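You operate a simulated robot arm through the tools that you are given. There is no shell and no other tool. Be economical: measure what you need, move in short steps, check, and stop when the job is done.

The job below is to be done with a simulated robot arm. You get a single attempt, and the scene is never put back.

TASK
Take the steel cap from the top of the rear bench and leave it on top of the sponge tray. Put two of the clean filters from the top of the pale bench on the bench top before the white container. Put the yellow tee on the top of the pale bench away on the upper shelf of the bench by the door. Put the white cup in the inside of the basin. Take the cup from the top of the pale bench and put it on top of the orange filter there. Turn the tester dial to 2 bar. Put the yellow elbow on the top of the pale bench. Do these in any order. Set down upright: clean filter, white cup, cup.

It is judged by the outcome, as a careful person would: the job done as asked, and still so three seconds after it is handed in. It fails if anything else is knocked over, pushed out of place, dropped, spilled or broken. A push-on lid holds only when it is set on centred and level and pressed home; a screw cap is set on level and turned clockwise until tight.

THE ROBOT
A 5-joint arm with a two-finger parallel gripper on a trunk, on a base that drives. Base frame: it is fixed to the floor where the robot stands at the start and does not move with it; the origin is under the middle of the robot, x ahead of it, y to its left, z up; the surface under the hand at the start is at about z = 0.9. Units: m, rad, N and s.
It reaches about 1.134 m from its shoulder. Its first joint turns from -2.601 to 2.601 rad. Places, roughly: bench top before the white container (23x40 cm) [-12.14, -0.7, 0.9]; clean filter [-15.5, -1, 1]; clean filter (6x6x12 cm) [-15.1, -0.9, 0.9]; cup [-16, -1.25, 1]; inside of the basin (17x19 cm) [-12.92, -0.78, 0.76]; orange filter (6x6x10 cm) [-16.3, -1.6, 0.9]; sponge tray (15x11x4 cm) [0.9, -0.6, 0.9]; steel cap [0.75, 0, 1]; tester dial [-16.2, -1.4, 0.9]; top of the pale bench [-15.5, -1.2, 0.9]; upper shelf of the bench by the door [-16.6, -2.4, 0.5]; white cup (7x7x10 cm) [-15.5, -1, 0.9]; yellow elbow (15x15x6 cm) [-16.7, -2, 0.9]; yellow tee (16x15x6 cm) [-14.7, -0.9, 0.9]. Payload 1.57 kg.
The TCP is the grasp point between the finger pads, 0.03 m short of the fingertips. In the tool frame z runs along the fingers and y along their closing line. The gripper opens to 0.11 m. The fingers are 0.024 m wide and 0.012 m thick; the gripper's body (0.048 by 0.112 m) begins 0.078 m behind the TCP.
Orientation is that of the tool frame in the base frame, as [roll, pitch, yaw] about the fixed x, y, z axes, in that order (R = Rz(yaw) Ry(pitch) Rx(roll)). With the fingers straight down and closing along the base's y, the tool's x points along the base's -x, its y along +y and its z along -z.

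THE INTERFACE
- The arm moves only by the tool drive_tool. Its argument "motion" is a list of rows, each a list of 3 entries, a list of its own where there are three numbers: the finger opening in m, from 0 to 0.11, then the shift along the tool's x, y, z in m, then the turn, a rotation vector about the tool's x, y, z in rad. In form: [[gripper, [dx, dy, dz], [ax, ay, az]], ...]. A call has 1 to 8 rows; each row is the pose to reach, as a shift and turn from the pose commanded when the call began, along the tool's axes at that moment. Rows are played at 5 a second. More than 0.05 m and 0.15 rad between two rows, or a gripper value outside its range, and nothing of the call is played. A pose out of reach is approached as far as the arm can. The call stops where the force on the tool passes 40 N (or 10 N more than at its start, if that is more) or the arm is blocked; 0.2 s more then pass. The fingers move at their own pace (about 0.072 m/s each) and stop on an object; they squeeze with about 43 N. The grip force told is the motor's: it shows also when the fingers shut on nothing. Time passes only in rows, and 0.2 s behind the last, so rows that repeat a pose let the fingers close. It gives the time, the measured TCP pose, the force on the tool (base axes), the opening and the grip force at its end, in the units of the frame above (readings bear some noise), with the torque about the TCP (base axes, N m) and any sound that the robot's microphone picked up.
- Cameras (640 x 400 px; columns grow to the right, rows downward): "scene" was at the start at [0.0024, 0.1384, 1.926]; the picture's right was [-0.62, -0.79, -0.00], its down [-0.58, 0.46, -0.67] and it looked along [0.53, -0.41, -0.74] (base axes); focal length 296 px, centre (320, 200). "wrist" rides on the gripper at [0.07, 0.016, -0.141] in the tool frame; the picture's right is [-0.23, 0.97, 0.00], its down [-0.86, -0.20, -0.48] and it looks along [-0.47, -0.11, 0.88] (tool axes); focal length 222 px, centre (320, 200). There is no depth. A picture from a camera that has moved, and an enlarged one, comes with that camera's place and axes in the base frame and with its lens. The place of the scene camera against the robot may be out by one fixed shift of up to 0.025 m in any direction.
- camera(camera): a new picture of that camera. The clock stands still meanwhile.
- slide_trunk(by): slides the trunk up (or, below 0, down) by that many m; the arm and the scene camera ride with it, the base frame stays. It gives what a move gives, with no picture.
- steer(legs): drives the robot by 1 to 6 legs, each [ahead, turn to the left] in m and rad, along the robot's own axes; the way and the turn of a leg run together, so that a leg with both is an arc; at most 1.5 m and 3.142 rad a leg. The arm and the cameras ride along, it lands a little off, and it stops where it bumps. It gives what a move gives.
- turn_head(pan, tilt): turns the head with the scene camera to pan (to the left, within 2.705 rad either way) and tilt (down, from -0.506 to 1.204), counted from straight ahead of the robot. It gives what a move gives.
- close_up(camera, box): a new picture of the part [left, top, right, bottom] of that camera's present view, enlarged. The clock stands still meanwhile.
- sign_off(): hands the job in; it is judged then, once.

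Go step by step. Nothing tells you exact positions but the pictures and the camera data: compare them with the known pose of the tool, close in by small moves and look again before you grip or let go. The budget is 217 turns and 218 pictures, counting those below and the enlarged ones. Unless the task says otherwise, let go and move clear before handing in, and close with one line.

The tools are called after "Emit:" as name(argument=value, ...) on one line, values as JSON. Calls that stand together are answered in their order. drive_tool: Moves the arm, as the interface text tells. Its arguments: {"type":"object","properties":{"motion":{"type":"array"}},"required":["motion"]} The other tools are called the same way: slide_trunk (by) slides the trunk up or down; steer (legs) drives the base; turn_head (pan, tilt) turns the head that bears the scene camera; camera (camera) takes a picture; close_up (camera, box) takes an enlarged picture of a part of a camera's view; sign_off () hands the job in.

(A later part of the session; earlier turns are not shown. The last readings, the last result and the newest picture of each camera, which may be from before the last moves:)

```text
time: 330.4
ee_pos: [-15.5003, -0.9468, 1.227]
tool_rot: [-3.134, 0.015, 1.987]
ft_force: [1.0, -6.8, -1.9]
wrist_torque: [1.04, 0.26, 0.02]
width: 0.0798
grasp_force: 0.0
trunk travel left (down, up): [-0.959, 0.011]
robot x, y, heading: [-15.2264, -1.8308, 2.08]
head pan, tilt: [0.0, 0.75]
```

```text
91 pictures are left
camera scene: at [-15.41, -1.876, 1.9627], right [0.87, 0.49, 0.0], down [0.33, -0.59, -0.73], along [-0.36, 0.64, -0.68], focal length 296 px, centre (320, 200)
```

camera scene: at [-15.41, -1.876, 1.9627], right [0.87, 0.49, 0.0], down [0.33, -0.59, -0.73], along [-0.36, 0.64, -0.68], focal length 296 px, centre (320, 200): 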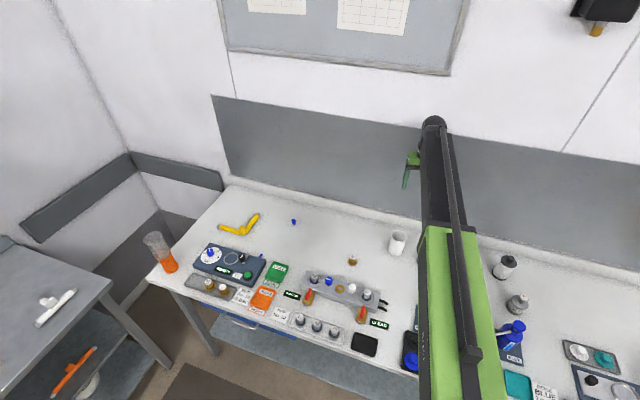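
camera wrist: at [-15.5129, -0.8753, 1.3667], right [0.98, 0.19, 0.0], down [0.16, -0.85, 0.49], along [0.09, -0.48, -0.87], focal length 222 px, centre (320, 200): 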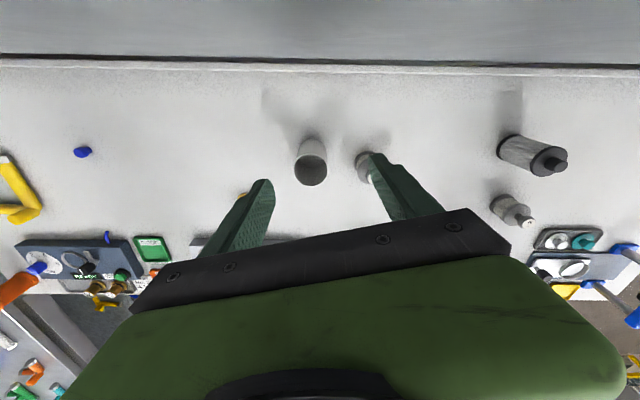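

The back of the hand touched the wall behind the bench and the drive stopped; nothing on the bench has moved. I'll retract the arm away from the wall.

Emit:
drive_tool(motion=[[0.08, [-0.04, 0, 0], [0, 0, 0]], [0.08, [-0.08, 0, 0], [0, 0, 0]], [0.08, [-0.12, 0, 0], [0, 0, 0]], [0.08, [-0.16, 0, 0], [0, 0, 0]], [0.08, [-0.2, 0, 0], [0, 0, 0]]])

Emit:
steer(legs=[[0, -0.25]])

Emit:
camera(camera="wrist")

```text
time: 331.6
ee_pos: [-15.4189, -1.1295, 1.2265]
tool_rot: [-3.135, 0.016, 1.987]
ft_force: [-0.3, -0.3, -0.4]
wrist_torque: [0.02, -0.03, 0.02]
width: 0.08
grasp_force: 0.1
out of reach, approached as far as the arm can: row 3, 4
trunk travel left (down, up): [-0.959, 0.011]
robot x, y, heading: [-15.2326, -1.8278, 2.081]
head pan, tilt: [0.0, 0.75]
```

```text
time: 332.9
ee_pos: [-15.2401, -1.1059, 1.2282]
tool_rot: [-3.136, 0.016, 1.736]
ft_force: [-0.1, -1.1, 0.1]
wrist_torque: [-0.01, -0.04, 0.01]
width: 0.08
grasp_force: 0.0
trunk travel left (down, up): [-0.959, 0.011]
robot x, y, heading: [-15.2254, -1.8265, 1.84]
head pan, tilt: [0.0, 0.75]
```

```text
90 pictures are left
camera wrist: at [-15.2359, -1.0325, 1.3669], right [1.0, -0.06, 0.0], down [-0.05, -0.87, 0.49], along [-0.03, -0.49, -0.87], focal length 222 px, centre (320, 200)
```

wrist: 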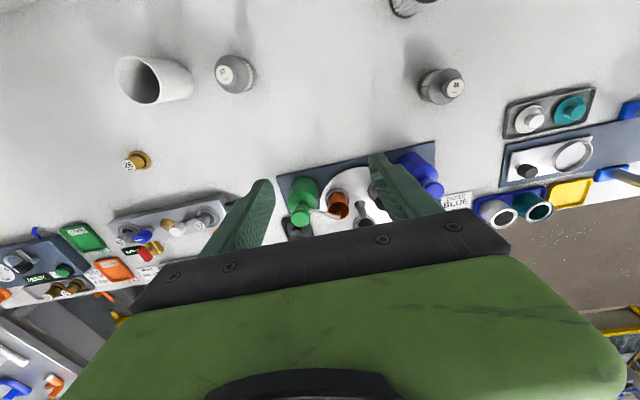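

All is in place. The white cup is at about (-15.497,-1.025) and filter No. 57 beside it at (-15.386,-1.035). Moving over the cup.

Emit:
drive_tool(motion=[[0.09, [0.0205, -0.04, 0], [0, 0, 0]], [0.09, [0.041, -0.08, 0], [0, 0, 0]], [0.09, [0.0615, -0.12, 0], [0, 0, 0]], [0.09, [0.082, -0.16, 0], [0, 0, 0]], [0.09, [0.1025, -0.2, 0], [0, 0, 0]], [0.09, [0.123, -0.24, 0], [0, 0, 0]], [0.09, [0.123, -0.24, 0], [0, 0, 0]]])

Emit:
slide_trunk(by=-0.14)

Emit:
camera(camera="wrist")

```text
time: 334.5
ee_pos: [-15.394, -0.9951, 1.2273]
tool_rot: [-3.09, 0.007, 1.883]
ft_force: [0.5, -0.5, -0.7]
wrist_torque: [0.0, -0.01, -0.02]
width: 0.0902
grasp_force: 0.0
out of reach, approached as far as the arm can: row 1, 2, 3, 4, 5, 6, 7
trunk travel left (down, up): [-0.959, 0.011]
robot x, y, heading: [-15.2269, -1.8269, 1.839]
head pan, tilt: [0.0, 0.75]
```

```text
time: 336.1
ee_pos: [-15.3933, -0.9945, 1.0866]
tool_rot: [-3.094, 0.006, 1.882]
ft_force: [0.1, 0.1, -0.2]
wrist_torque: [0.0, -0.01, 0.0]
width: 0.0899
grasp_force: 0.1
trunk travel left (down, up): [-0.819, 0.151]
robot x, y, heading: [-15.2256, -1.8299, 1.839]
head pan, tilt: [0.0, 0.75]
```

```text
89 pictures are left
camera wrist: at [-15.3931, -0.9201, 1.2261], right [1.0, 0.08, -0.05], down [0.1, -0.86, 0.49], along [0.0, -0.5, -0.87], focal length 222 px, centre (320, 200)
```

wrist: 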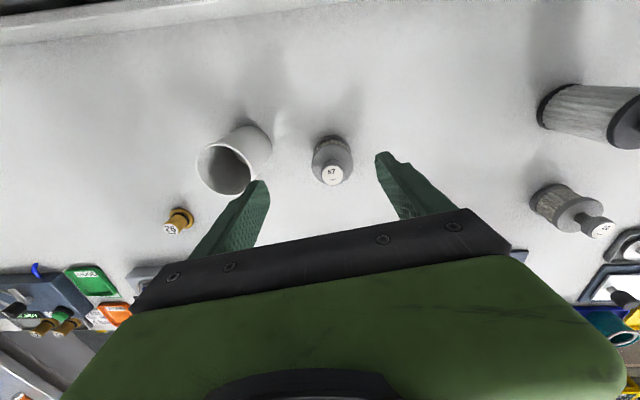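

The spin joint is near its end in this half-turned posture and blocked the move. I'll spin the hand back half a turn (camera to the robot's side), which also gains wall clearance.

Emit:
drive_tool(motion=[[0.09, [0, 0, 0], [0, 0, -0.145]], [0.09, [0, 0, 0], [0, 0, -0.29]], [0.09, [0, 0, 0], [0, 0, -0.435]], [0.09, [0, 0, 0], [0, 0, -0.58]], [0.09, [0, 0, 0], [0, 0, -0.725]], [0.09, [0, 0, 0], [0, 0, -0.87]], [0.09, [0, 0, 0], [0, 0, -1.015]], [0.09, [0, 0, 0], [0, 0, -1.16]]])

Emit:
drive_tool(motion=[[0.09, [0, 0, 0], [0, 0, -0.145]], [0.09, [0, 0, 0], [0, 0, -0.29]], [0.09, [0, 0, 0], [0, 0, -0.435]], [0.09, [0, 0, 0], [0, 0, -0.58]], [0.09, [0, 0, 0], [0, 0, -0.725]], [0.09, [0, 0, 0], [0, 0, -0.87]], [0.09, [0, 0, 0], [0, 0, -1.015]], [0.09, [0, 0, 0], [0, 0, -1.16]]])

Emit:
drive_tool(motion=[[0.09, [0, 0, 0], [0, 0, -0.145]], [0.09, [0, 0, 0], [0, 0, -0.29]], [0.09, [0, 0, 0], [0, 0, -0.435]], [0.09, [0, 0, 0], [0, 0, -0.58]], [0.09, [0, 0, 0], [0, 0, -0.725]], [0.09, [0, 0, 0], [0, 0, -0.82]], [0.09, [0, 0, 0], [0, 0, -0.82]]])

Emit:
camera(camera="wrist")

```text
time: 337.9
ee_pos: [-15.3942, -0.9933, 1.0871]
tool_rot: [-3.115, -0.043, 3.044]
ft_force: [0.2, 0.6, -0.3]
wrist_torque: [0.01, -0.01, 0.01]
width: 0.09
grasp_force: 0.1
trunk travel left (down, up): [-0.819, 0.151]
robot x, y, heading: [-15.2216, -1.8247, 1.843]
head pan, tilt: [0.0, 0.75]
```

```text
time: 339.8
ee_pos: [-15.3943, -0.9937, 1.0866]
tool_rot: [3.113, -0.041, -2.078]
ft_force: [-0.4, 0.0, 0.2]
wrist_torque: [0.01, 0.02, 0.02]
width: 0.0899
grasp_force: 0.2
trunk travel left (down, up): [-0.819, 0.151]
robot x, y, heading: [-15.2255, -1.8291, 1.841]
head pan, tilt: [0.0, 0.75]
```

```text
time: 341.4
ee_pos: [-15.3939, -0.9937, 1.0858]
tool_rot: [3.092, -0.006, -1.257]
ft_force: [0.0, 0.1, -0.1]
wrist_torque: [-0.02, 0.02, 0.01]
width: 0.09
grasp_force: 0.0
trunk travel left (down, up): [-0.819, 0.151]
robot x, y, heading: [-15.2247, -1.8269, 1.844]
head pan, tilt: [0.0, 0.75]
```

```text
88 pictures are left
camera wrist: at [-15.3811, -1.0628, 1.2285], right [-1.0, -0.08, 0.05], down [-0.05, 0.89, 0.46], along [-0.08, 0.46, -0.89], focal length 222 px, centre (320, 200)
```

wrist: 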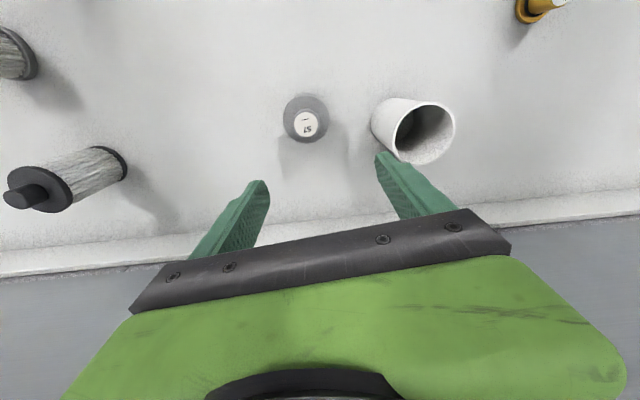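

The cup is at (-15.503,-1.028). Moving over it and levelling the small sideways lean of the hand.

Emit:
drive_tool(motion=[[0.1, [-0.001, 0.038, 0], [0.02, 0, 0]], [0.1, [-0.002, 0.076, 0], [0.04, 0, 0]], [0.1, [-0.002, 0.113, 0], [0.05, 0, 0]], [0.1, [-0.002, 0.113, 0], [0.05, 0, 0]]])

Emit:
camera(camera="wrist")

```text
time: 342.4
ee_pos: [-15.5016, -1.0271, 1.0854]
tool_rot: [-3.142, -0.008, -1.26]
ft_force: [-0.1, 0.0, -0.6]
wrist_torque: [-0.01, 0.02, 0.01]
width: 0.0999
grasp_force: 0.0
out of reach, approached as far as the arm can: row 1, 2, 3, 4
trunk travel left (down, up): [-0.819, 0.151]
robot x, y, heading: [-15.2235, -1.8296, 1.838]
head pan, tilt: [0.0, 0.75]
```

```text
87 pictures are left
camera wrist: at [-15.4953, -1.0981, 1.2276], right [-1.0, -0.08, 0.0], down [-0.07, 0.88, 0.47], along [-0.04, 0.47, -0.88], focal length 222 px, centre (320, 200)
```

wrist: 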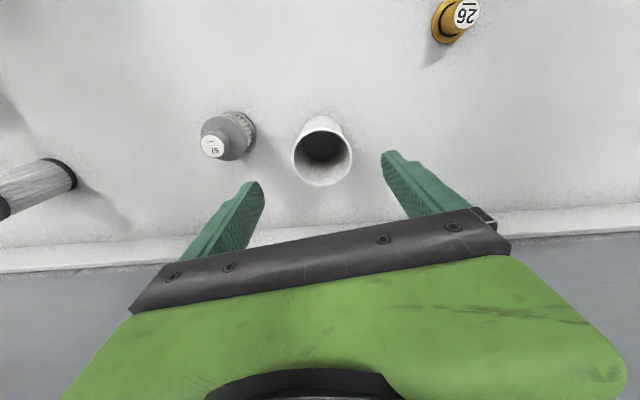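

Centred over the white cup (it is empty). Lower and grip.

Emit:
drive_tool(motion=[[0.09, [0, 0.002, 0], [0, 0, 0]], [0.09, [0, 0.002, 0], [0, 0, 0]]])

Emit:
slide_trunk(by=-0.133)

Emit:
drive_tool(motion=[[0.05, [0, 0, 0], [0, 0, 0]], [0.05, [0, 0, 0], [0, 0, 0]], [0.05, [0, 0, 0], [0, 0, 0]]])

Emit:
slide_trunk(by=0.03)

Emit:
camera(camera="wrist")

```text
time: 342.9
ee_pos: [-15.5025, -1.0282, 1.086]
tool_rot: [3.141, -0.008, -1.26]
ft_force: [0.1, -0.3, 1.4]
wrist_torque: [0.01, 0.01, -0.01]
width: 0.0902
grasp_force: 0.0
trunk travel left (down, up): [-0.819, 0.151]
robot x, y, heading: [-15.2258, -1.8302, 1.848]
head pan, tilt: [0.0, 0.75]
```

```text
time: 344.6
ee_pos: [-15.5034, -1.0285, 0.9529]
tool_rot: [-3.14, -0.007, -1.259]
ft_force: [0.2, -0.2, 0.2]
wrist_torque: [-0.01, 0.02, -0.01]
width: 0.0899
grasp_force: 0.1
trunk travel left (down, up): [-0.686, 0.284]
robot x, y, heading: [-15.2262, -1.8304, 1.843]
head pan, tilt: [0.0, 0.75]
```

```text
time: 345.4
ee_pos: [-15.5029, -1.0271, 0.9533]
tool_rot: [3.14, -0.006, -1.26]
ft_force: [0.3, 0.1, 0.1]
wrist_torque: [-0.01, 0.01, 0.0]
width: 0.0613
grasp_force: 42.9
trunk travel left (down, up): [-0.686, 0.284]
robot x, y, heading: [-15.2223, -1.8243, 1.839]
head pan, tilt: [0.0, 0.75]
```

```text
time: 346.1
ee_pos: [-15.5031, -1.0283, 0.9824]
tool_rot: [-3.141, -0.007, -1.26]
ft_force: [0.8, 0.4, 0.2]
wrist_torque: [0.01, 0.02, -0.02]
width: 0.061
grasp_force: 43.0
trunk travel left (down, up): [-0.716, 0.254]
robot x, y, heading: [-15.2229, -1.8259, 1.839]
head pan, tilt: [0.0, 0.75]
```

```text
86 pictures are left
camera wrist: at [-15.4969, -1.0986, 1.1246], right [-1.0, -0.08, 0.0], down [-0.07, 0.88, 0.47], along [-0.04, 0.47, -0.88], focal length 222 px, centre (320, 200)
```

wrist: 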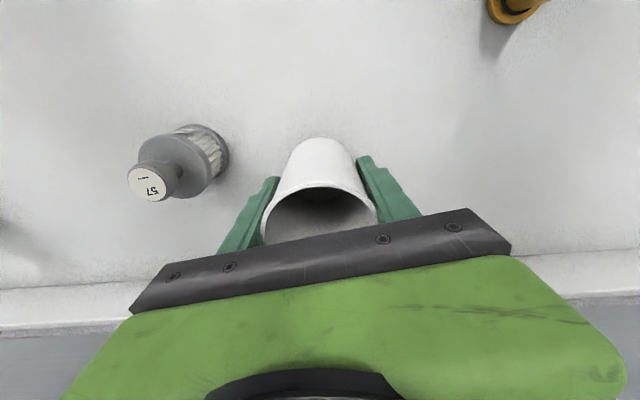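

The cup is held upright. Lift, retract, and drive to the sink bench (stop at about (-12.5,-1.5)).

Emit:
slide_trunk(by=0.2)

Emit:
drive_tool(motion=[[0.05, [0.045, 0, 0], [0, 0, 0]], [0.05, [0.09, 0, 0], [0, 0, 0]], [0.05, [0.135, 0, 0], [0, 0, 0]], [0.05, [0.18, 0, 0], [0, 0, 0]], [0.05, [0.18, 0, 0], [0, 0, 0]]])

Emit:
steer(legs=[[-0.35, 0], [0, -1.594], [1.35, 0], [1.3, 0], [0, 1.3]])

Emit:
turn_head(pan=0.3, tilt=0.65)

Emit:
camera(camera="scene")

Emit:
camera(camera="wrist")

```text
time: 348.3
ee_pos: [-15.5024, -1.027, 1.183]
tool_rot: [3.141, -0.007, -1.26]
ft_force: [0.5, 0.4, 0.2]
wrist_torque: [0.02, 0.0, 0.0]
width: 0.061
grasp_force: 42.9
trunk travel left (down, up): [-0.916, 0.054]
robot x, y, heading: [-15.2252, -1.8276, 1.844]
head pan, tilt: [0.0, 0.75]
```

```text
time: 349.5
ee_pos: [-15.446, -1.1975, 1.183]
tool_rot: [3.14, -0.006, -1.26]
ft_force: [0.4, -0.4, -0.3]
wrist_torque: [-0.01, 0.0, -0.04]
width: 0.0606
grasp_force: 42.7
trunk travel left (down, up): [-0.916, 0.054]
robot x, y, heading: [-15.2254, -1.8275, 1.841]
head pan, tilt: [0.0, 0.75]
```

```text
time: 371.2
ee_pos: [-12.6224, -0.7834, 1.1842]
tool_rot: [3.141, -0.005, -1.533]
ft_force: [0.4, 0.0, 0.2]
wrist_torque: [-0.02, 0.04, 0.0]
width: 0.0592
grasp_force: 43.2
trunk travel left (down, up): [-0.916, 0.054]
robot x, y, heading: [-12.6145, -1.4473, 1.566]
head pan, tilt: [0.0, 0.75]
```

```text
time: 372.1
ee_pos: [-12.6231, -0.7825, 1.1818]
tool_rot: [-3.141, -0.008, -1.534]
ft_force: [-0.3, 0.6, 0.1]
wrist_torque: [-0.06, -0.02, 0.03]
width: 0.0597
grasp_force: 43.2
trunk travel left (down, up): [-0.916, 0.054]
robot x, y, heading: [-12.6149, -1.45, 1.562]
head pan, tilt: [0.3, 0.649]
```

```text
85 pictures are left
camera scene: at [-12.8254, -1.4055, 1.9281], right [0.96, 0.29, 0.0], down [0.18, -0.58, -0.8], along [-0.23, 0.76, -0.61], focal length 296 px, centre (320, 200)
```

scene: 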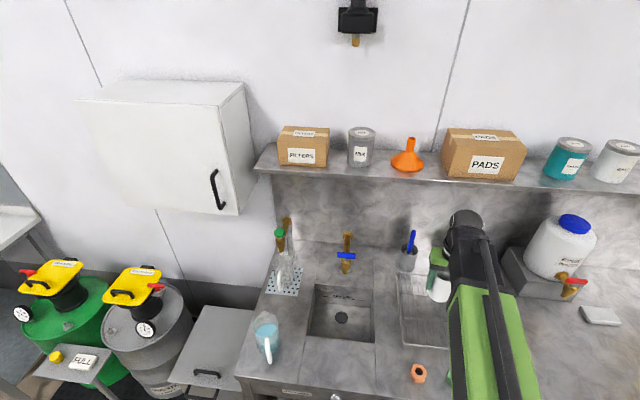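

```text
84 pictures are left
camera wrist: at [-12.6385, -0.8529, 1.3244], right [-0.98, 0.19, 0.0], down [0.17, 0.87, 0.47], along [0.09, 0.46, -0.88], focal length 222 px, centre (320, 200)
```

wrist: 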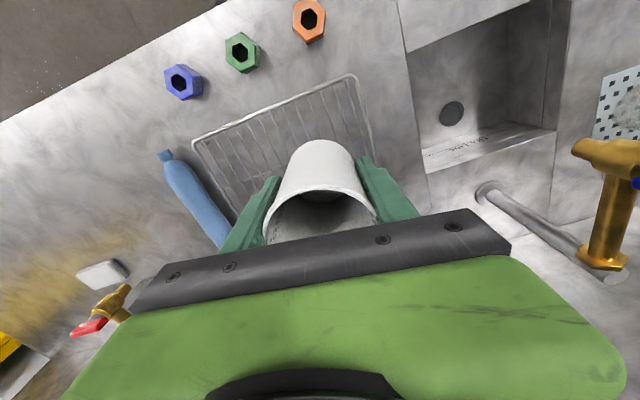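

The basin opening is centred near (-12.92,-0.77), with a tap behind it. Let me look closely at the tap and spout before going in.

Emit:
close_up(camera="scene", box=[260, 210, 420, 350])

Emit:
close_up(camera="wrist", box=[380, 0, 640, 290])

```text
2.86 times, centred on (340, 280) of scene
camera zoom: at [-12.8254, -1.4055, 1.9281], right [0.96, 0.29, 0.0], down [0.18, -0.58, -0.8], along [-0.23, 0.76, -0.61], focal length 846 px, centre (263, -29)
```

zoom: 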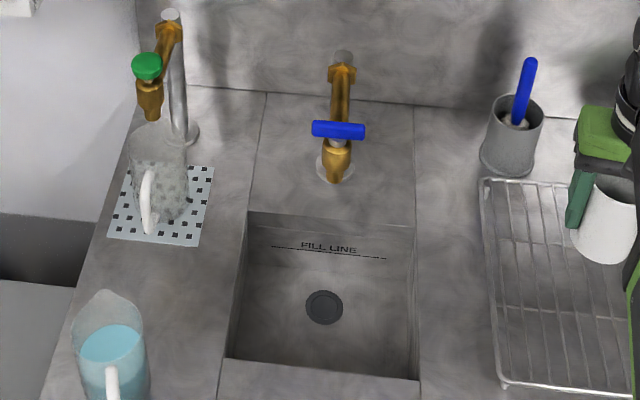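

```text
1.38 times, centred on (510, 145) of wrist
camera zoom: at [-12.6385, -0.8529, 1.3244], right [-0.98, 0.19, 0.0], down [0.17, 0.87, 0.47], along [0.09, 0.46, -0.88], focal length 306 px, centre (58, 276)
```

zoom: 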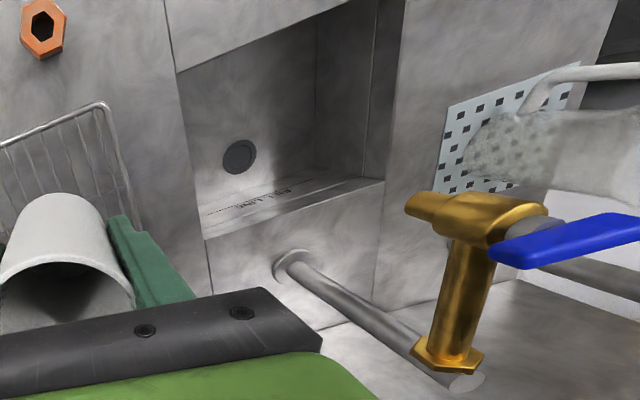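

The spout overhangs the back half of the basin at z≈1.05, so I'll place the cup in the front part, at about (-12.885,-0.81). Moving over there.

Emit:
drive_tool(motion=[[0.05, [0.02, 0.03, 0], [0, 0, 0]], [0.05, [0.02, 0.075, 0], [0, 0, 0]], [0.05, [0.02, 0.12, 0], [0, 0, 0]], [0.05, [0.02, 0.165, 0], [0, 0, 0]], [0.05, [0.02, 0.21, 0], [0, 0, 0]], [0.05, [0.02, 0.255, 0], [0, 0, 0]], [0.05, [0.02, 0.264, 0], [0, 0, 0]], [0.05, [0.02, 0.264, 0], [0, 0, 0]]])

Emit:
camera(camera="wrist")

Emit:
camera(camera="scene")

```text
time: 373.9
ee_pos: [-12.8871, -0.8172, 1.1832]
tool_rot: [3.141, -0.005, -1.534]
ft_force: [-0.8, -0.9, 0.2]
wrist_torque: [0.02, -0.02, 0.01]
width: 0.0597
grasp_force: 42.9
trunk travel left (down, up): [-0.916, 0.054]
robot x, y, heading: [-12.6178, -1.4489, 1.564]
head pan, tilt: [0.3, 0.649]
```

```text
81 pictures are left
camera wrist: at [-12.901, -0.8873, 1.3245], right [-0.98, 0.19, 0.0], down [0.17, 0.86, 0.47], along [0.09, 0.46, -0.88], focal length 222 px, centre (320, 200)
```

wrist: 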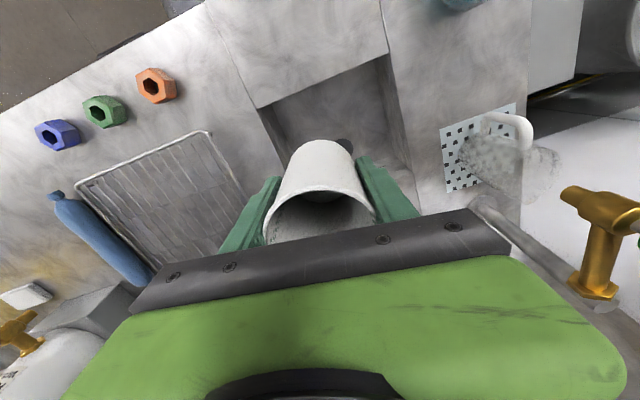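

```text
80 pictures are left
camera scene: at [-12.8247, -1.406, 1.9282], right [0.96, 0.29, 0.0], down [0.18, -0.58, -0.8], along [-0.23, 0.76, -0.6], focal length 296 px, centre (320, 200)
```

scene: 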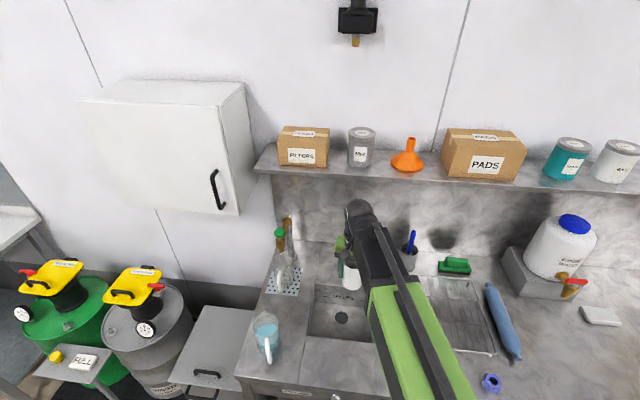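

The drop point is well inside the basin, about 8 cm from its front wall. Lowering in stages.

Emit:
slide_trunk(by=-0.17)

Emit:
camera(camera="scene")

Emit:
camera(camera="wrist")

```text
time: 375.8
ee_pos: [-12.8856, -0.8172, 1.0127]
tool_rot: [3.141, -0.008, -1.535]
ft_force: [-0.5, -0.2, 0.4]
wrist_torque: [-0.01, 0.0, -0.01]
width: 0.0597
grasp_force: 43.0
trunk travel left (down, up): [-0.746, 0.224]
robot x, y, heading: [-12.6164, -1.4493, 1.562]
head pan, tilt: [0.3, 0.649]
```

```text
79 pictures are left
camera scene: at [-12.8245, -1.406, 1.7583], right [0.96, 0.29, 0.0], down [0.18, -0.58, -0.8], along [-0.23, 0.76, -0.6], focal length 296 px, centre (320, 200)
```

scene: 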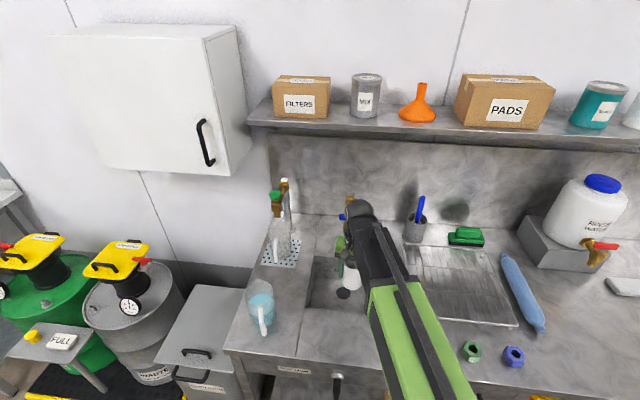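

```text
78 pictures are left
camera wrist: at [-12.9006, -0.8872, 1.1546], right [-0.98, 0.19, 0.0], down [0.17, 0.86, 0.47], along [0.09, 0.46, -0.88], focal length 222 px, centre (320, 200)
```

wrist: 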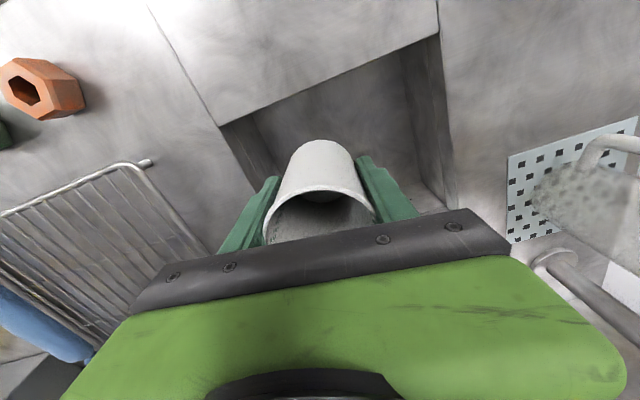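

Emit:
close_up(camera="scene", box=[310, 180, 410, 310])

```text
3.08 times, centred on (360, 245) of scene
camera zoom: at [-12.8245, -1.406, 1.7583], right [0.96, 0.29, 0.0], down [0.18, -0.58, -0.8], along [-0.23, 0.76, -0.6], focal length 911 px, centre (197, 62)
```

zoom: 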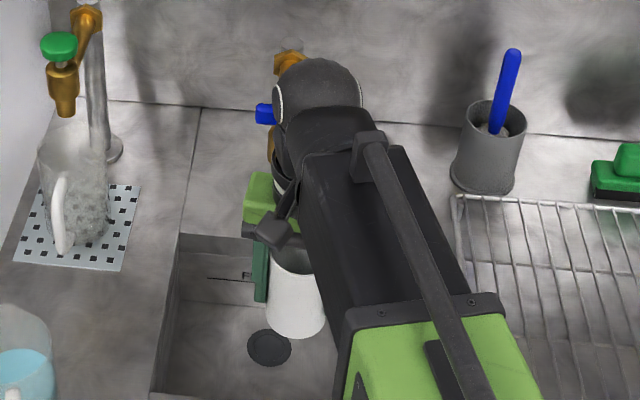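

The wrist knuckle will come level with the tap, so I'll shift 2 cm to the front and 1.5 cm to the right, then continue down.

Emit:
drive_tool(motion=[[0.05, [0.01, -0.008, 0], [0, 0, 0]], [0.05, [0.02, -0.015, 0], [0, 0, 0]], [0.05, [0.02, -0.015, 0], [0, 0, 0]]])

Emit:
slide_trunk(by=-0.11)

Emit:
camera(camera="wrist")

Emit:
close_up(camera="scene", box=[310, 150, 430, 280])

```text
time: 376.6
ee_pos: [-12.8709, -0.8366, 1.0126]
tool_rot: [3.141, -0.009, -1.535]
ft_force: [1.7, 0.4, -0.4]
wrist_torque: [-0.02, -0.03, 0.0]
width: 0.0597
grasp_force: 43.1
trunk travel left (down, up): [-0.746, 0.224]
robot x, y, heading: [-12.6107, -1.4559, 1.568]
head pan, tilt: [0.3, 0.649]
```

```text
time: 378.0
ee_pos: [-12.8707, -0.8375, 0.9035]
tool_rot: [3.14, -0.007, -1.536]
ft_force: [-0.7, 0.7, 0.3]
wrist_torque: [0.01, -0.01, 0.0]
width: 0.0597
grasp_force: 44.0
trunk travel left (down, up): [-0.636, 0.334]
robot x, y, heading: [-12.6198, -1.4483, 1.566]
head pan, tilt: [0.3, 0.649]
```

```text
76 pictures are left
camera wrist: at [-12.8843, -0.9065, 1.0446], right [-0.98, 0.19, 0.0], down [0.17, 0.86, 0.47], along [0.09, 0.46, -0.88], focal length 222 px, centre (320, 200)
```

wrist: 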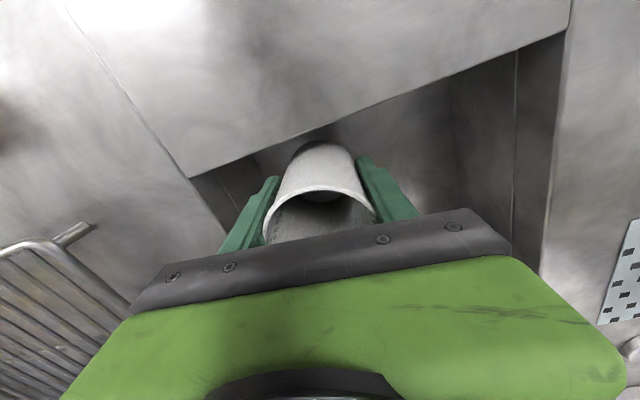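

```text
3.08 times, centred on (370, 215) of scene
camera zoom: at [-12.8245, -1.406, 1.6483], right [0.96, 0.29, 0.0], down [0.18, -0.58, -0.8], along [-0.23, 0.76, -0.6], focal length 911 px, centre (166, 154)
```

zoom: 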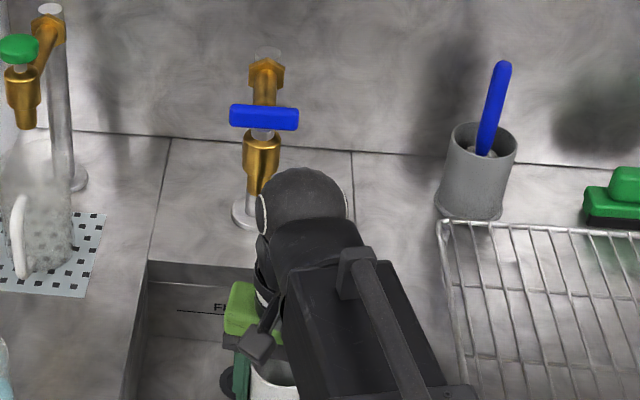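

Emit:
slide_trunk(by=-0.07)

Emit:
slide_trunk(by=-0.012)

Emit:
slide_trunk(by=-0.006)

Emit:
camera(camera="wrist")

```text
time: 379.1
ee_pos: [-12.8703, -0.8369, 0.8336]
tool_rot: [-3.141, -0.009, -1.535]
ft_force: [0.3, -0.2, -1.0]
wrist_torque: [-0.01, 0.02, 0.01]
width: 0.0595
grasp_force: 43.1
trunk travel left (down, up): [-0.566, 0.404]
robot x, y, heading: [-12.6124, -1.448, 1.565]
head pan, tilt: [0.3, 0.649]
```

```text
time: 379.7
ee_pos: [-12.8712, -0.8363, 0.8227]
tool_rot: [-3.141, -0.003, -1.534]
ft_force: [-4.3, 6.0, 33.4]
wrist_torque: [0.21, -0.01, 0.04]
width: 0.0596
grasp_force: 43.4
trunk travel left (down, up): [-0.554, 0.416]
robot x, y, heading: [-12.6171, -1.4467, 1.566]
head pan, tilt: [0.3, 0.649]
```

```text
time: 380.2
ee_pos: [-12.8708, -0.8385, 0.8164]
tool_rot: [-3.139, -0.004, -1.534]
ft_force: [0.1, -1.5, 30.8]
wrist_torque: [-0.09, -0.03, 0.01]
width: 0.0594
grasp_force: 42.5
trunk travel left (down, up): [-0.548, 0.422]
robot x, y, heading: [-12.6166, -1.449, 1.565]
head pan, tilt: [0.3, 0.649]
```

```text
74 pictures are left
camera wrist: at [-12.8835, -0.9084, 0.9579], right [-0.98, 0.19, 0.0], down [0.17, 0.86, 0.47], along [0.09, 0.46, -0.88], focal length 222 px, centre (320, 200)
```

wrist: 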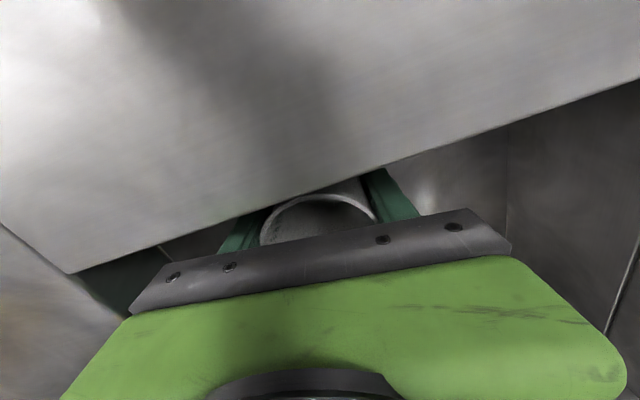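

The cup touches the basin floor. Ease up, open carefully, and rise.

Emit:
slide_trunk(by=0.003)

Emit:
drive_tool(motion=[[0.07, [0, 0, 0], [0, 0, 0]], [0.085, [0, 0, 0], [0, 0, 0]], [0.085, [0, 0, 0], [0, 0, 0]]])

Emit:
slide_trunk(by=0.13)

Emit:
camera(camera="wrist")

Emit:
slide_trunk(by=0.27)

Emit:
camera(camera="wrist")

```text
time: 380.7
ee_pos: [-12.8706, -0.8357, 0.8176]
tool_rot: [-3.14, -0.007, -1.535]
ft_force: [0.6, 0.2, -0.3]
wrist_torque: [-0.01, 0.0, 0.01]
width: 0.0593
grasp_force: 42.8
trunk travel left (down, up): [-0.551, 0.419]
robot x, y, heading: [-12.6192, -1.4509, 1.567]
head pan, tilt: [0.3, 0.649]
```

```text
time: 381.5
ee_pos: [-12.8701, -0.8366, 0.8179]
tool_rot: [3.141, -0.007, -1.534]
ft_force: [0.7, -0.2, 0.5]
wrist_torque: [0.03, 0.01, 0.0]
width: 0.0851
grasp_force: 0.0
trunk travel left (down, up): [-0.551, 0.419]
robot x, y, heading: [-12.6152, -1.4492, 1.567]
head pan, tilt: [0.3, 0.649]
```

```text
time: 383.1
ee_pos: [-12.8695, -0.8377, 0.9482]
tool_rot: [-3.141, -0.006, -1.535]
ft_force: [0.3, -0.8, 0.0]
wrist_torque: [0.0, 0.01, -0.02]
width: 0.0851
grasp_force: 0.1
trunk travel left (down, up): [-0.681, 0.289]
robot x, y, heading: [-12.6179, -1.4537, 1.568]
head pan, tilt: [0.3, 0.649]
```

```text
73 pictures are left
camera wrist: at [-12.8844, -0.9065, 1.0895], right [-0.98, 0.19, 0.0], down [0.17, 0.86, 0.47], along [0.09, 0.46, -0.88], focal length 222 px, centre (320, 200)
```

wrist: 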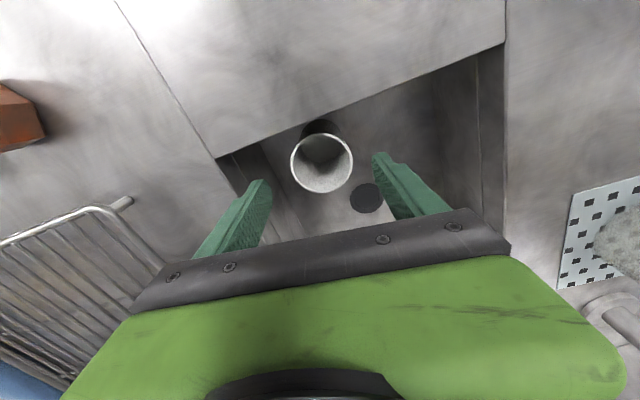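

```text
time: 385.9
ee_pos: [-12.8711, -0.8362, 1.218]
tool_rot: [-3.141, -0.007, -1.535]
ft_force: [-0.3, -0.2, 0.4]
wrist_torque: [0.01, 0.01, 0.01]
width: 0.0849
grasp_force: 0.1
trunk travel left (down, up): [-0.951, 0.019]
robot x, y, heading: [-12.6152, -1.4535, 1.569]
head pan, tilt: [0.3, 0.649]
```

```text
72 pictures are left
camera wrist: at [-12.8844, -0.9065, 1.3595], right [-0.98, 0.19, 0.0], down [0.17, 0.86, 0.47], along [0.09, 0.46, -0.88], focal length 222 px, centre (320, 200)
```

wrist: 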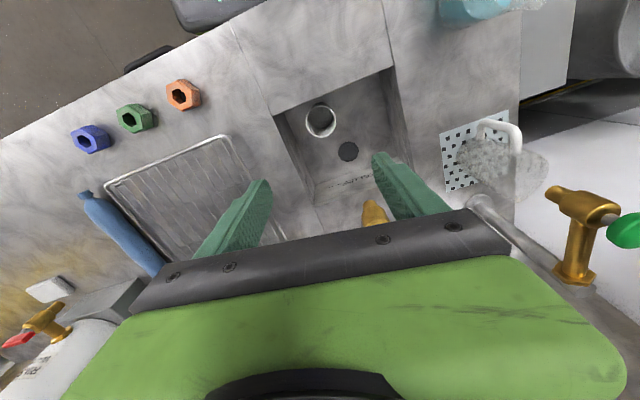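

The white cup stands upright in the basin. Before leaving, I'll look at the area before the white container.

Emit:
turn_head(pan=-0.5, tilt=0.75)

Emit:
camera(camera="scene")

```text
time: 387.0
ee_pos: [-12.8698, -0.8363, 1.2187]
tool_rot: [-3.141, -0.008, -1.533]
ft_force: [-0.6, 0.6, 0.1]
wrist_torque: [0.03, 0.0, 0.01]
width: 0.0852
grasp_force: 0.0
trunk travel left (down, up): [-0.951, 0.019]
robot x, y, heading: [-12.6193, -1.4534, 1.565]
head pan, tilt: [-0.499, 0.75]
```

```text
71 pictures are left
camera scene: at [-12.7593, -1.4165, 1.9546], right [0.88, -0.48, 0.0], down [-0.33, -0.6, -0.73], along [0.35, 0.64, -0.68], focal length 296 px, centre (320, 200)
```

scene: 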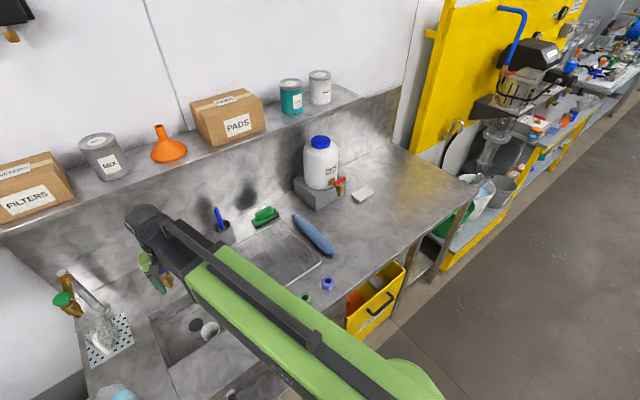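

The bench area before the container is free; I'll place the filters near (-12.17,-0.70) and (-12.07,-0.70). Driving back to the pale bench for them.

Emit:
steer(legs=[[-0.5, 0], [0, 1.634], [1.3, 0], [1.215, 0], [0, -1.4], [0.3, 0]])

Emit:
camera(camera="wrist")

```text
time: 410.8
ee_pos: [-15.576, -1.3164, 1.2172]
tool_rot: [3.142, -0.007, -1.284]
ft_force: [0.9, 0.0, 0.9]
wrist_torque: [-0.02, -0.02, -0.03]
width: 0.0851
grasp_force: 0.0
trunk travel left (down, up): [-0.951, 0.019]
robot x, y, heading: [-15.1601, -1.8383, 1.829]
head pan, tilt: [-0.499, 0.75]
```

```text
70 pictures are left
camera wrist: at [-15.5715, -1.3871, 1.3596], right [-1.0, -0.06, 0.0], down [-0.05, 0.88, 0.47], along [-0.03, 0.47, -0.88], focal length 222 px, centre (320, 200)
```

wrist: 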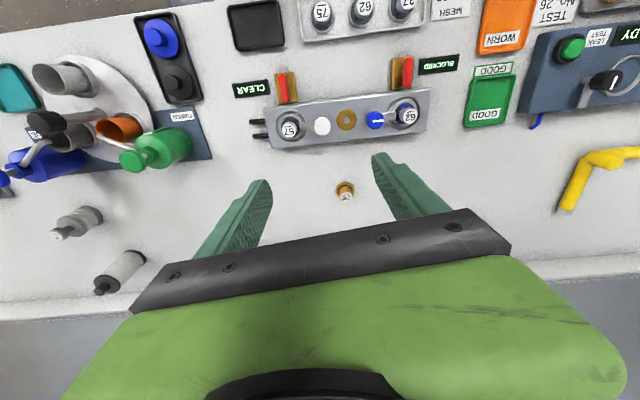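

I'm in front of the bench again. Moving the hand over filter No. 57 at (-15.383,-1.03).

Emit:
drive_tool(motion=[[0.085, [-0.0285, -0.037, 0], [0, 0, 0]], [0.085, [-0.057, -0.074, 0], [0, 0, 0]], [0.085, [-0.0855, -0.111, 0], [0, 0, 0]], [0.085, [-0.114, -0.148, 0], [0, 0, 0]], [0.085, [-0.143, -0.185, 0], [0, 0, 0]], [0.085, [-0.172, -0.223, 0], [0, 0, 0]], [0.085, [-0.2, -0.26, 0], [0, 0, 0]], [0.085, [-0.2, -0.26, 0], [0, 0, 0]]])

Emit:
slide_trunk(by=-0.12)

Emit:
camera(camera="wrist")

Emit:
close_up(camera="wrist", box=[240, 80, 400, 180])

```text
time: 412.6
ee_pos: [-15.3815, -1.0511, 1.2187]
tool_rot: [-3.139, -0.006, -1.285]
ft_force: [-0.3, -0.1, 0.2]
wrist_torque: [0.02, -0.01, -0.01]
width: 0.085
grasp_force: 0.1
trunk travel left (down, up): [-0.951, 0.019]
robot x, y, heading: [-15.1598, -1.8431, 1.827]
head pan, tilt: [-0.499, 0.75]
```

```text
time: 414.1
ee_pos: [-15.3805, -1.0497, 1.0983]
tool_rot: [3.141, -0.007, -1.282]
ft_force: [0.1, 0.1, 1.0]
wrist_torque: [0.03, -0.03, -0.01]
width: 0.0851
grasp_force: 0.0
trunk travel left (down, up): [-0.831, 0.139]
robot x, y, heading: [-15.1657, -1.8446, 1.832]
head pan, tilt: [-0.499, 0.75]
```

```text
69 pictures are left
camera wrist: at [-15.3768, -1.1208, 1.2396], right [-1.0, -0.06, 0.0], down [-0.05, 0.88, 0.47], along [-0.03, 0.47, -0.88], focal length 222 px, centre (320, 200)
```

wrist: 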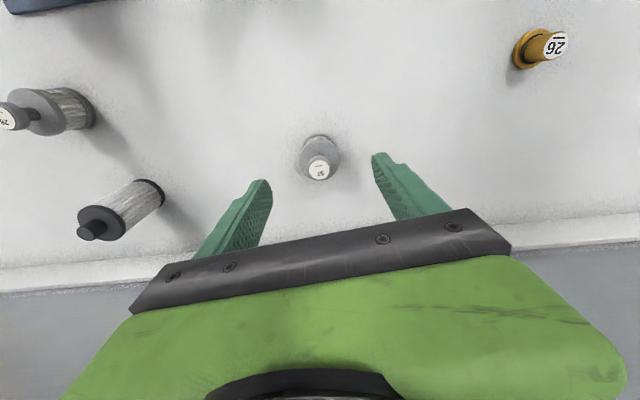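

```text
4.00 times, centred on (320, 130) of wrist
camera zoom: at [-15.3768, -1.1208, 1.2396], right [-1.0, -0.06, 0.0], down [-0.05, 0.88, 0.47], along [-0.03, 0.47, -0.88], focal length 888 px, centre (320, 480)
```

zoom: 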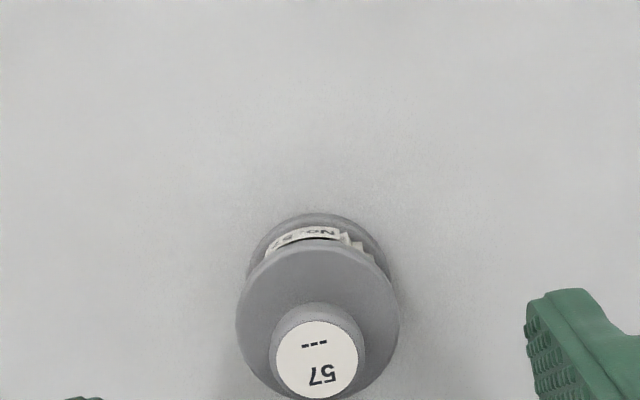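

Let me compare how clean the three filters look from here.

Emit:
close_up(camera="wrist", box=[0, 70, 180, 250])

```text
2.22 times, centred on (90, 160) of wrist
camera zoom: at [-15.3768, -1.1208, 1.2396], right [-1.0, -0.06, 0.0], down [-0.05, 0.88, 0.47], along [-0.03, 0.47, -0.88], focal length 494 px, centre (831, 289)
```

zoom: 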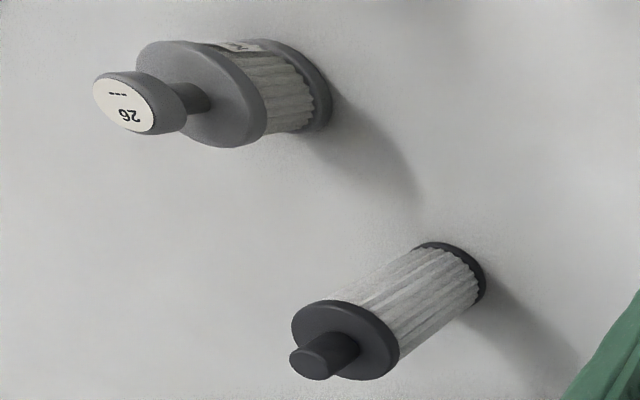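

No. 57 and the tall one look the cleanest, fitting the told places; I take those two. No. 57 stands at (-15.384,-1.037), about 11 cm tall. Lowering over it and gripping.

Emit:
drive_tool(motion=[[0.085, [-0.013, 0, 0], [0, 0, 0]], [0.085, [-0.013, 0, 0], [0, 0, 0]]])

Emit:
slide_trunk(by=-0.09)

Emit:
close_up(camera="wrist", box=[200, 90, 440, 240])

```text
time: 414.6
ee_pos: [-15.3844, -1.0365, 1.0995]
tool_rot: [3.14, -0.007, -1.283]
ft_force: [1.1, -0.1, 0.4]
wrist_torque: [-0.03, 0.01, -0.02]
width: 0.0851
grasp_force: 0.0
trunk travel left (down, up): [-0.831, 0.139]
robot x, y, heading: [-15.1631, -1.8447, 1.83]
head pan, tilt: [-0.499, 0.75]
```

```text
time: 415.9
ee_pos: [-15.3845, -1.0357, 1.0077]
tool_rot: [-3.14, -0.007, -1.282]
ft_force: [0.3, 0.6, 0.0]
wrist_torque: [-0.01, 0.0, -0.03]
width: 0.0851
grasp_force: 0.1
trunk travel left (down, up): [-0.741, 0.229]
robot x, y, heading: [-15.162, -1.845, 1.828]
head pan, tilt: [-0.499, 0.75]
```

```text
2.67 times, centred on (320, 165) of wrist
camera zoom: at [-15.3803, -1.1073, 1.1496], right [-1.0, -0.06, 0.0], down [-0.05, 0.88, 0.47], along [-0.03, 0.47, -0.88], focal length 592 px, centre (320, 293)
```

zoom: 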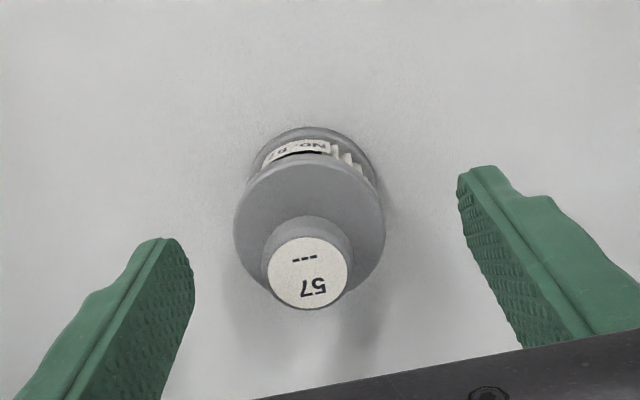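

Emit:
slide_trunk(by=-0.054)

Emit:
drive_tool(motion=[[0.04, [0, -0.003, 0], [0, 0, 0]], [0.04, [0, -0.003, 0], [0, 0, 0]], [0.04, [0, -0.003, 0], [0, 0, 0]]])

Emit:
slide_trunk(by=0.03)

Emit:
camera(camera="wrist")

```text
time: 416.9
ee_pos: [-15.3846, -1.0352, 0.9537]
tool_rot: [-3.141, -0.006, -1.284]
ft_force: [-0.1, 0.4, 0.8]
wrist_torque: [-0.02, -0.02, 0.0]
width: 0.0846
grasp_force: 0.0
trunk travel left (down, up): [-0.687, 0.283]
robot x, y, heading: [-15.1637, -1.8462, 1.826]
head pan, tilt: [-0.499, 0.75]
```

```text
time: 417.6
ee_pos: [-15.3805, -1.0356, 0.9525]
tool_rot: [3.141, -0.008, -1.283]
ft_force: [0.2, 0.1, 0.9]
wrist_torque: [0.01, 0.01, 0.0]
width: 0.0545
grasp_force: 43.1
trunk travel left (down, up): [-0.687, 0.283]
robot x, y, heading: [-15.1607, -1.8419, 1.832]
head pan, tilt: [-0.499, 0.75]
```

```text
time: 418.4
ee_pos: [-15.3807, -1.0359, 0.984]
tool_rot: [3.142, -0.004, -1.283]
ft_force: [0.7, -0.2, -0.9]
wrist_torque: [-0.01, 0.03, 0.03]
width: 0.0545
grasp_force: 43.3
trunk travel left (down, up): [-0.717, 0.253]
robot x, y, heading: [-15.162, -1.844, 1.828]
head pan, tilt: [-0.499, 0.75]
```

```text
65 pictures are left
camera wrist: at [-15.3775, -1.1064, 1.1255], right [-1.0, -0.06, 0.0], down [-0.05, 0.88, 0.47], along [-0.03, 0.47, -0.88], focal length 222 px, centre (320, 200)
```

wrist: 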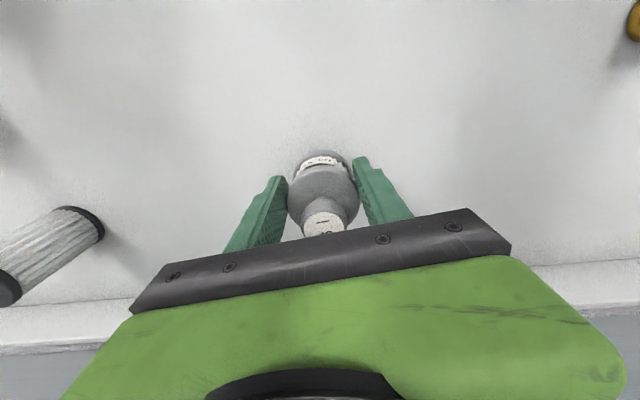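

No. 57 is held upright. Lift, retract and drive to the sink bench.

Emit:
slide_trunk(by=0.21)

Emit:
drive_tool(motion=[[0.04, [0.045, 0, 0], [0, 0, 0]], [0.04, [0.09, 0, 0], [0, 0, 0]], [0.04, [0.135, 0, 0], [0, 0, 0]], [0.04, [0.17, 0, 0], [0, 0, 0]], [0.04, [0.17, 0, 0], [0, 0, 0]]])

Emit:
steer(legs=[[-0.35, 0], [0, -1.597], [1.5, 0], [1.42, 0], [0, 1.4]])

Emit:
turn_head(pan=0.3, tilt=0.75)

Emit:
camera(camera="scene")

Emit:
camera(camera="wrist")

```text
time: 420.6
ee_pos: [-15.3811, -1.0333, 1.1933]
tool_rot: [-3.141, -0.008, -1.285]
ft_force: [0.9, 0.3, -0.7]
wrist_torque: [0.01, 0.02, 0.04]
width: 0.0544
grasp_force: 43.1
trunk travel left (down, up): [-0.927, 0.043]
robot x, y, heading: [-15.1634, -1.8435, 1.829]
head pan, tilt: [-0.499, 0.75]
```

```text
time: 421.9
ee_pos: [-15.3344, -1.1981, 1.1936]
tool_rot: [-3.142, -0.008, -1.283]
ft_force: [-0.2, 1.5, -0.8]
wrist_torque: [0.0, 0.0, 0.01]
width: 0.0543
grasp_force: 42.9
trunk travel left (down, up): [-0.927, 0.043]
robot x, y, heading: [-15.1621, -1.8425, 1.825]
head pan, tilt: [-0.499, 0.75]
```

```text
time: 445.1
ee_pos: [-12.2839, -0.9043, 1.1929]
tool_rot: [-3.139, -0.005, -1.475]
ft_force: [-0.4, -0.6, -0.3]
wrist_torque: [-0.02, -0.06, -0.02]
width: 0.0537
grasp_force: 43.1
trunk travel left (down, up): [-0.927, 0.043]
robot x, y, heading: [-12.2773, -1.5743, 1.626]
head pan, tilt: [-0.499, 0.75]
```

```text
time: 446.2
ee_pos: [-12.2829, -0.9035, 1.1939]
tool_rot: [3.141, -0.008, -1.476]
ft_force: [0.7, -0.8, -0.8]
wrist_torque: [-0.01, 0.01, -0.01]
width: 0.0536
grasp_force: 42.8
trunk travel left (down, up): [-0.927, 0.043]
robot x, y, heading: [-12.276, -1.5744, 1.63]
head pan, tilt: [0.3, 0.75]
```

```text
64 pictures are left
camera scene: at [-12.4819, -1.5444, 1.9307], right [0.94, 0.35, 0.0], down [0.24, -0.64, -0.73], along [-0.26, 0.69, -0.68], focal length 296 px, centre (320, 200)
```

scene: 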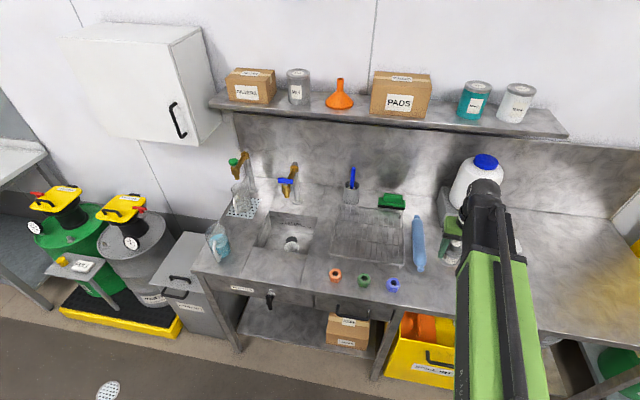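

```text
63 pictures are left
camera wrist: at [-12.2923, -0.9738, 1.3356], right [-0.99, 0.13, 0.0], down [0.12, 0.87, 0.47], along [0.06, 0.47, -0.88], focal length 222 px, centre (320, 200)
```

wrist: 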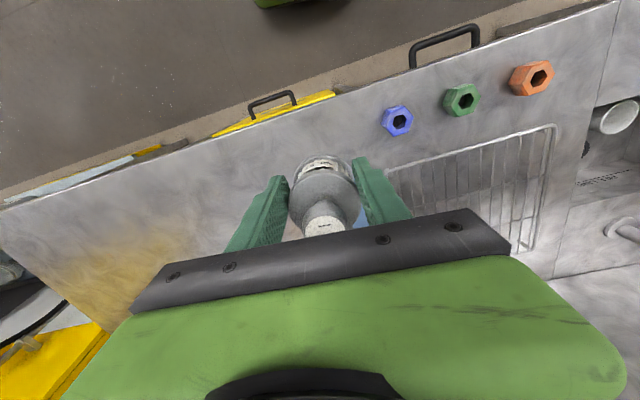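

The spot is ahead right. Moving the filter over (-12.17,-0.715) and looking down.

Emit:
drive_tool(motion=[[0.04, [-0.035, -0.026, 0], [0, 0, 0]], [0.04, [-0.07, -0.052, 0], [0, 0, 0]], [0.04, [-0.105, -0.078, 0], [0, 0, 0]], [0.04, [-0.14, -0.104, 0], [0, 0, 0]], [0.04, [-0.177, -0.13, 0], [0, 0, 0]], [0.04, [-0.177, -0.13, 0], [0, 0, 0]]])

Emit:
slide_trunk(by=-0.1)

Emit:
camera(camera="wrist")

Emit:
turn_head(pan=-0.6, tilt=0.75)

Emit:
camera(camera="scene")

```text
time: 447.6
ee_pos: [-12.1685, -0.7172, 1.1946]
tool_rot: [-3.141, -0.007, -1.476]
ft_force: [-0.1, -0.3, 0.1]
wrist_torque: [0.0, -0.01, 0.0]
width: 0.0535
grasp_force: 43.0
trunk travel left (down, up): [-0.927, 0.043]
robot x, y, heading: [-12.2744, -1.5716, 1.628]
head pan, tilt: [0.3, 0.75]
```

```text
time: 449.0
ee_pos: [-12.1681, -0.7171, 1.0946]
tool_rot: [-3.141, -0.007, -1.475]
ft_force: [0.0, -0.1, -0.5]
wrist_torque: [0.01, 0.01, -0.03]
width: 0.0534
grasp_force: 43.3
trunk travel left (down, up): [-0.827, 0.143]
robot x, y, heading: [-12.272, -1.5759, 1.628]
head pan, tilt: [0.3, 0.75]
```

```text
62 pictures are left
camera wrist: at [-12.1782, -0.7876, 1.2356], right [-0.99, 0.13, 0.0], down [0.12, 0.87, 0.47], along [0.06, 0.47, -0.88], focal length 222 px, centre (320, 200)
```

wrist: 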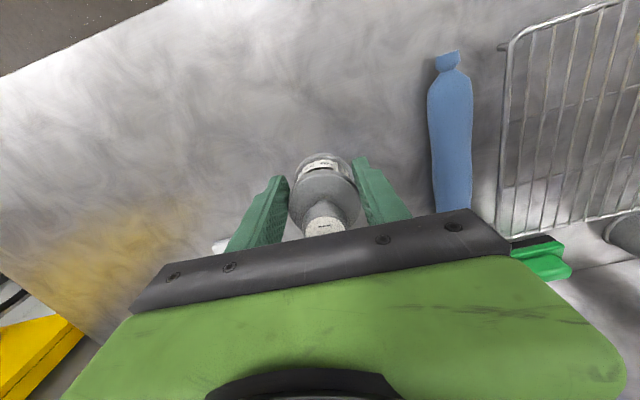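

```text
time: 450.2
ee_pos: [-12.1684, -0.7173, 1.0932]
tool_rot: [-3.141, -0.005, -1.475]
ft_force: [-0.1, 0.9, -1.3]
wrist_torque: [0.0, 0.0, -0.03]
width: 0.0534
grasp_force: 42.9
trunk travel left (down, up): [-0.827, 0.143]
robot x, y, heading: [-12.2724, -1.5751, 1.631]
head pan, tilt: [-0.6, 0.75]
```

```text
61 pictures are left
camera scene: at [-12.4102, -1.5509, 1.8306], right [0.86, -0.52, 0.0], down [-0.35, -0.58, -0.73], along [0.38, 0.63, -0.68], focal length 296 px, centre (320, 200)
```

scene: 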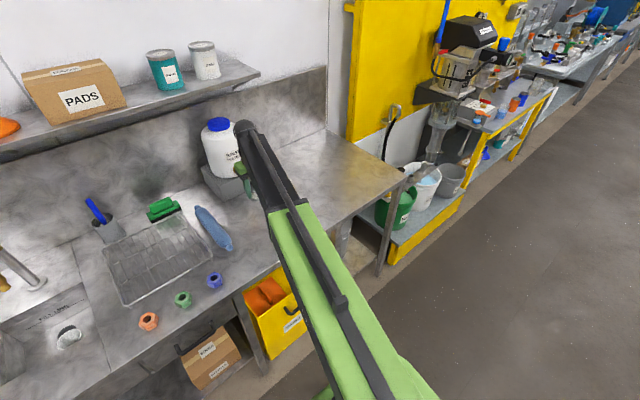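

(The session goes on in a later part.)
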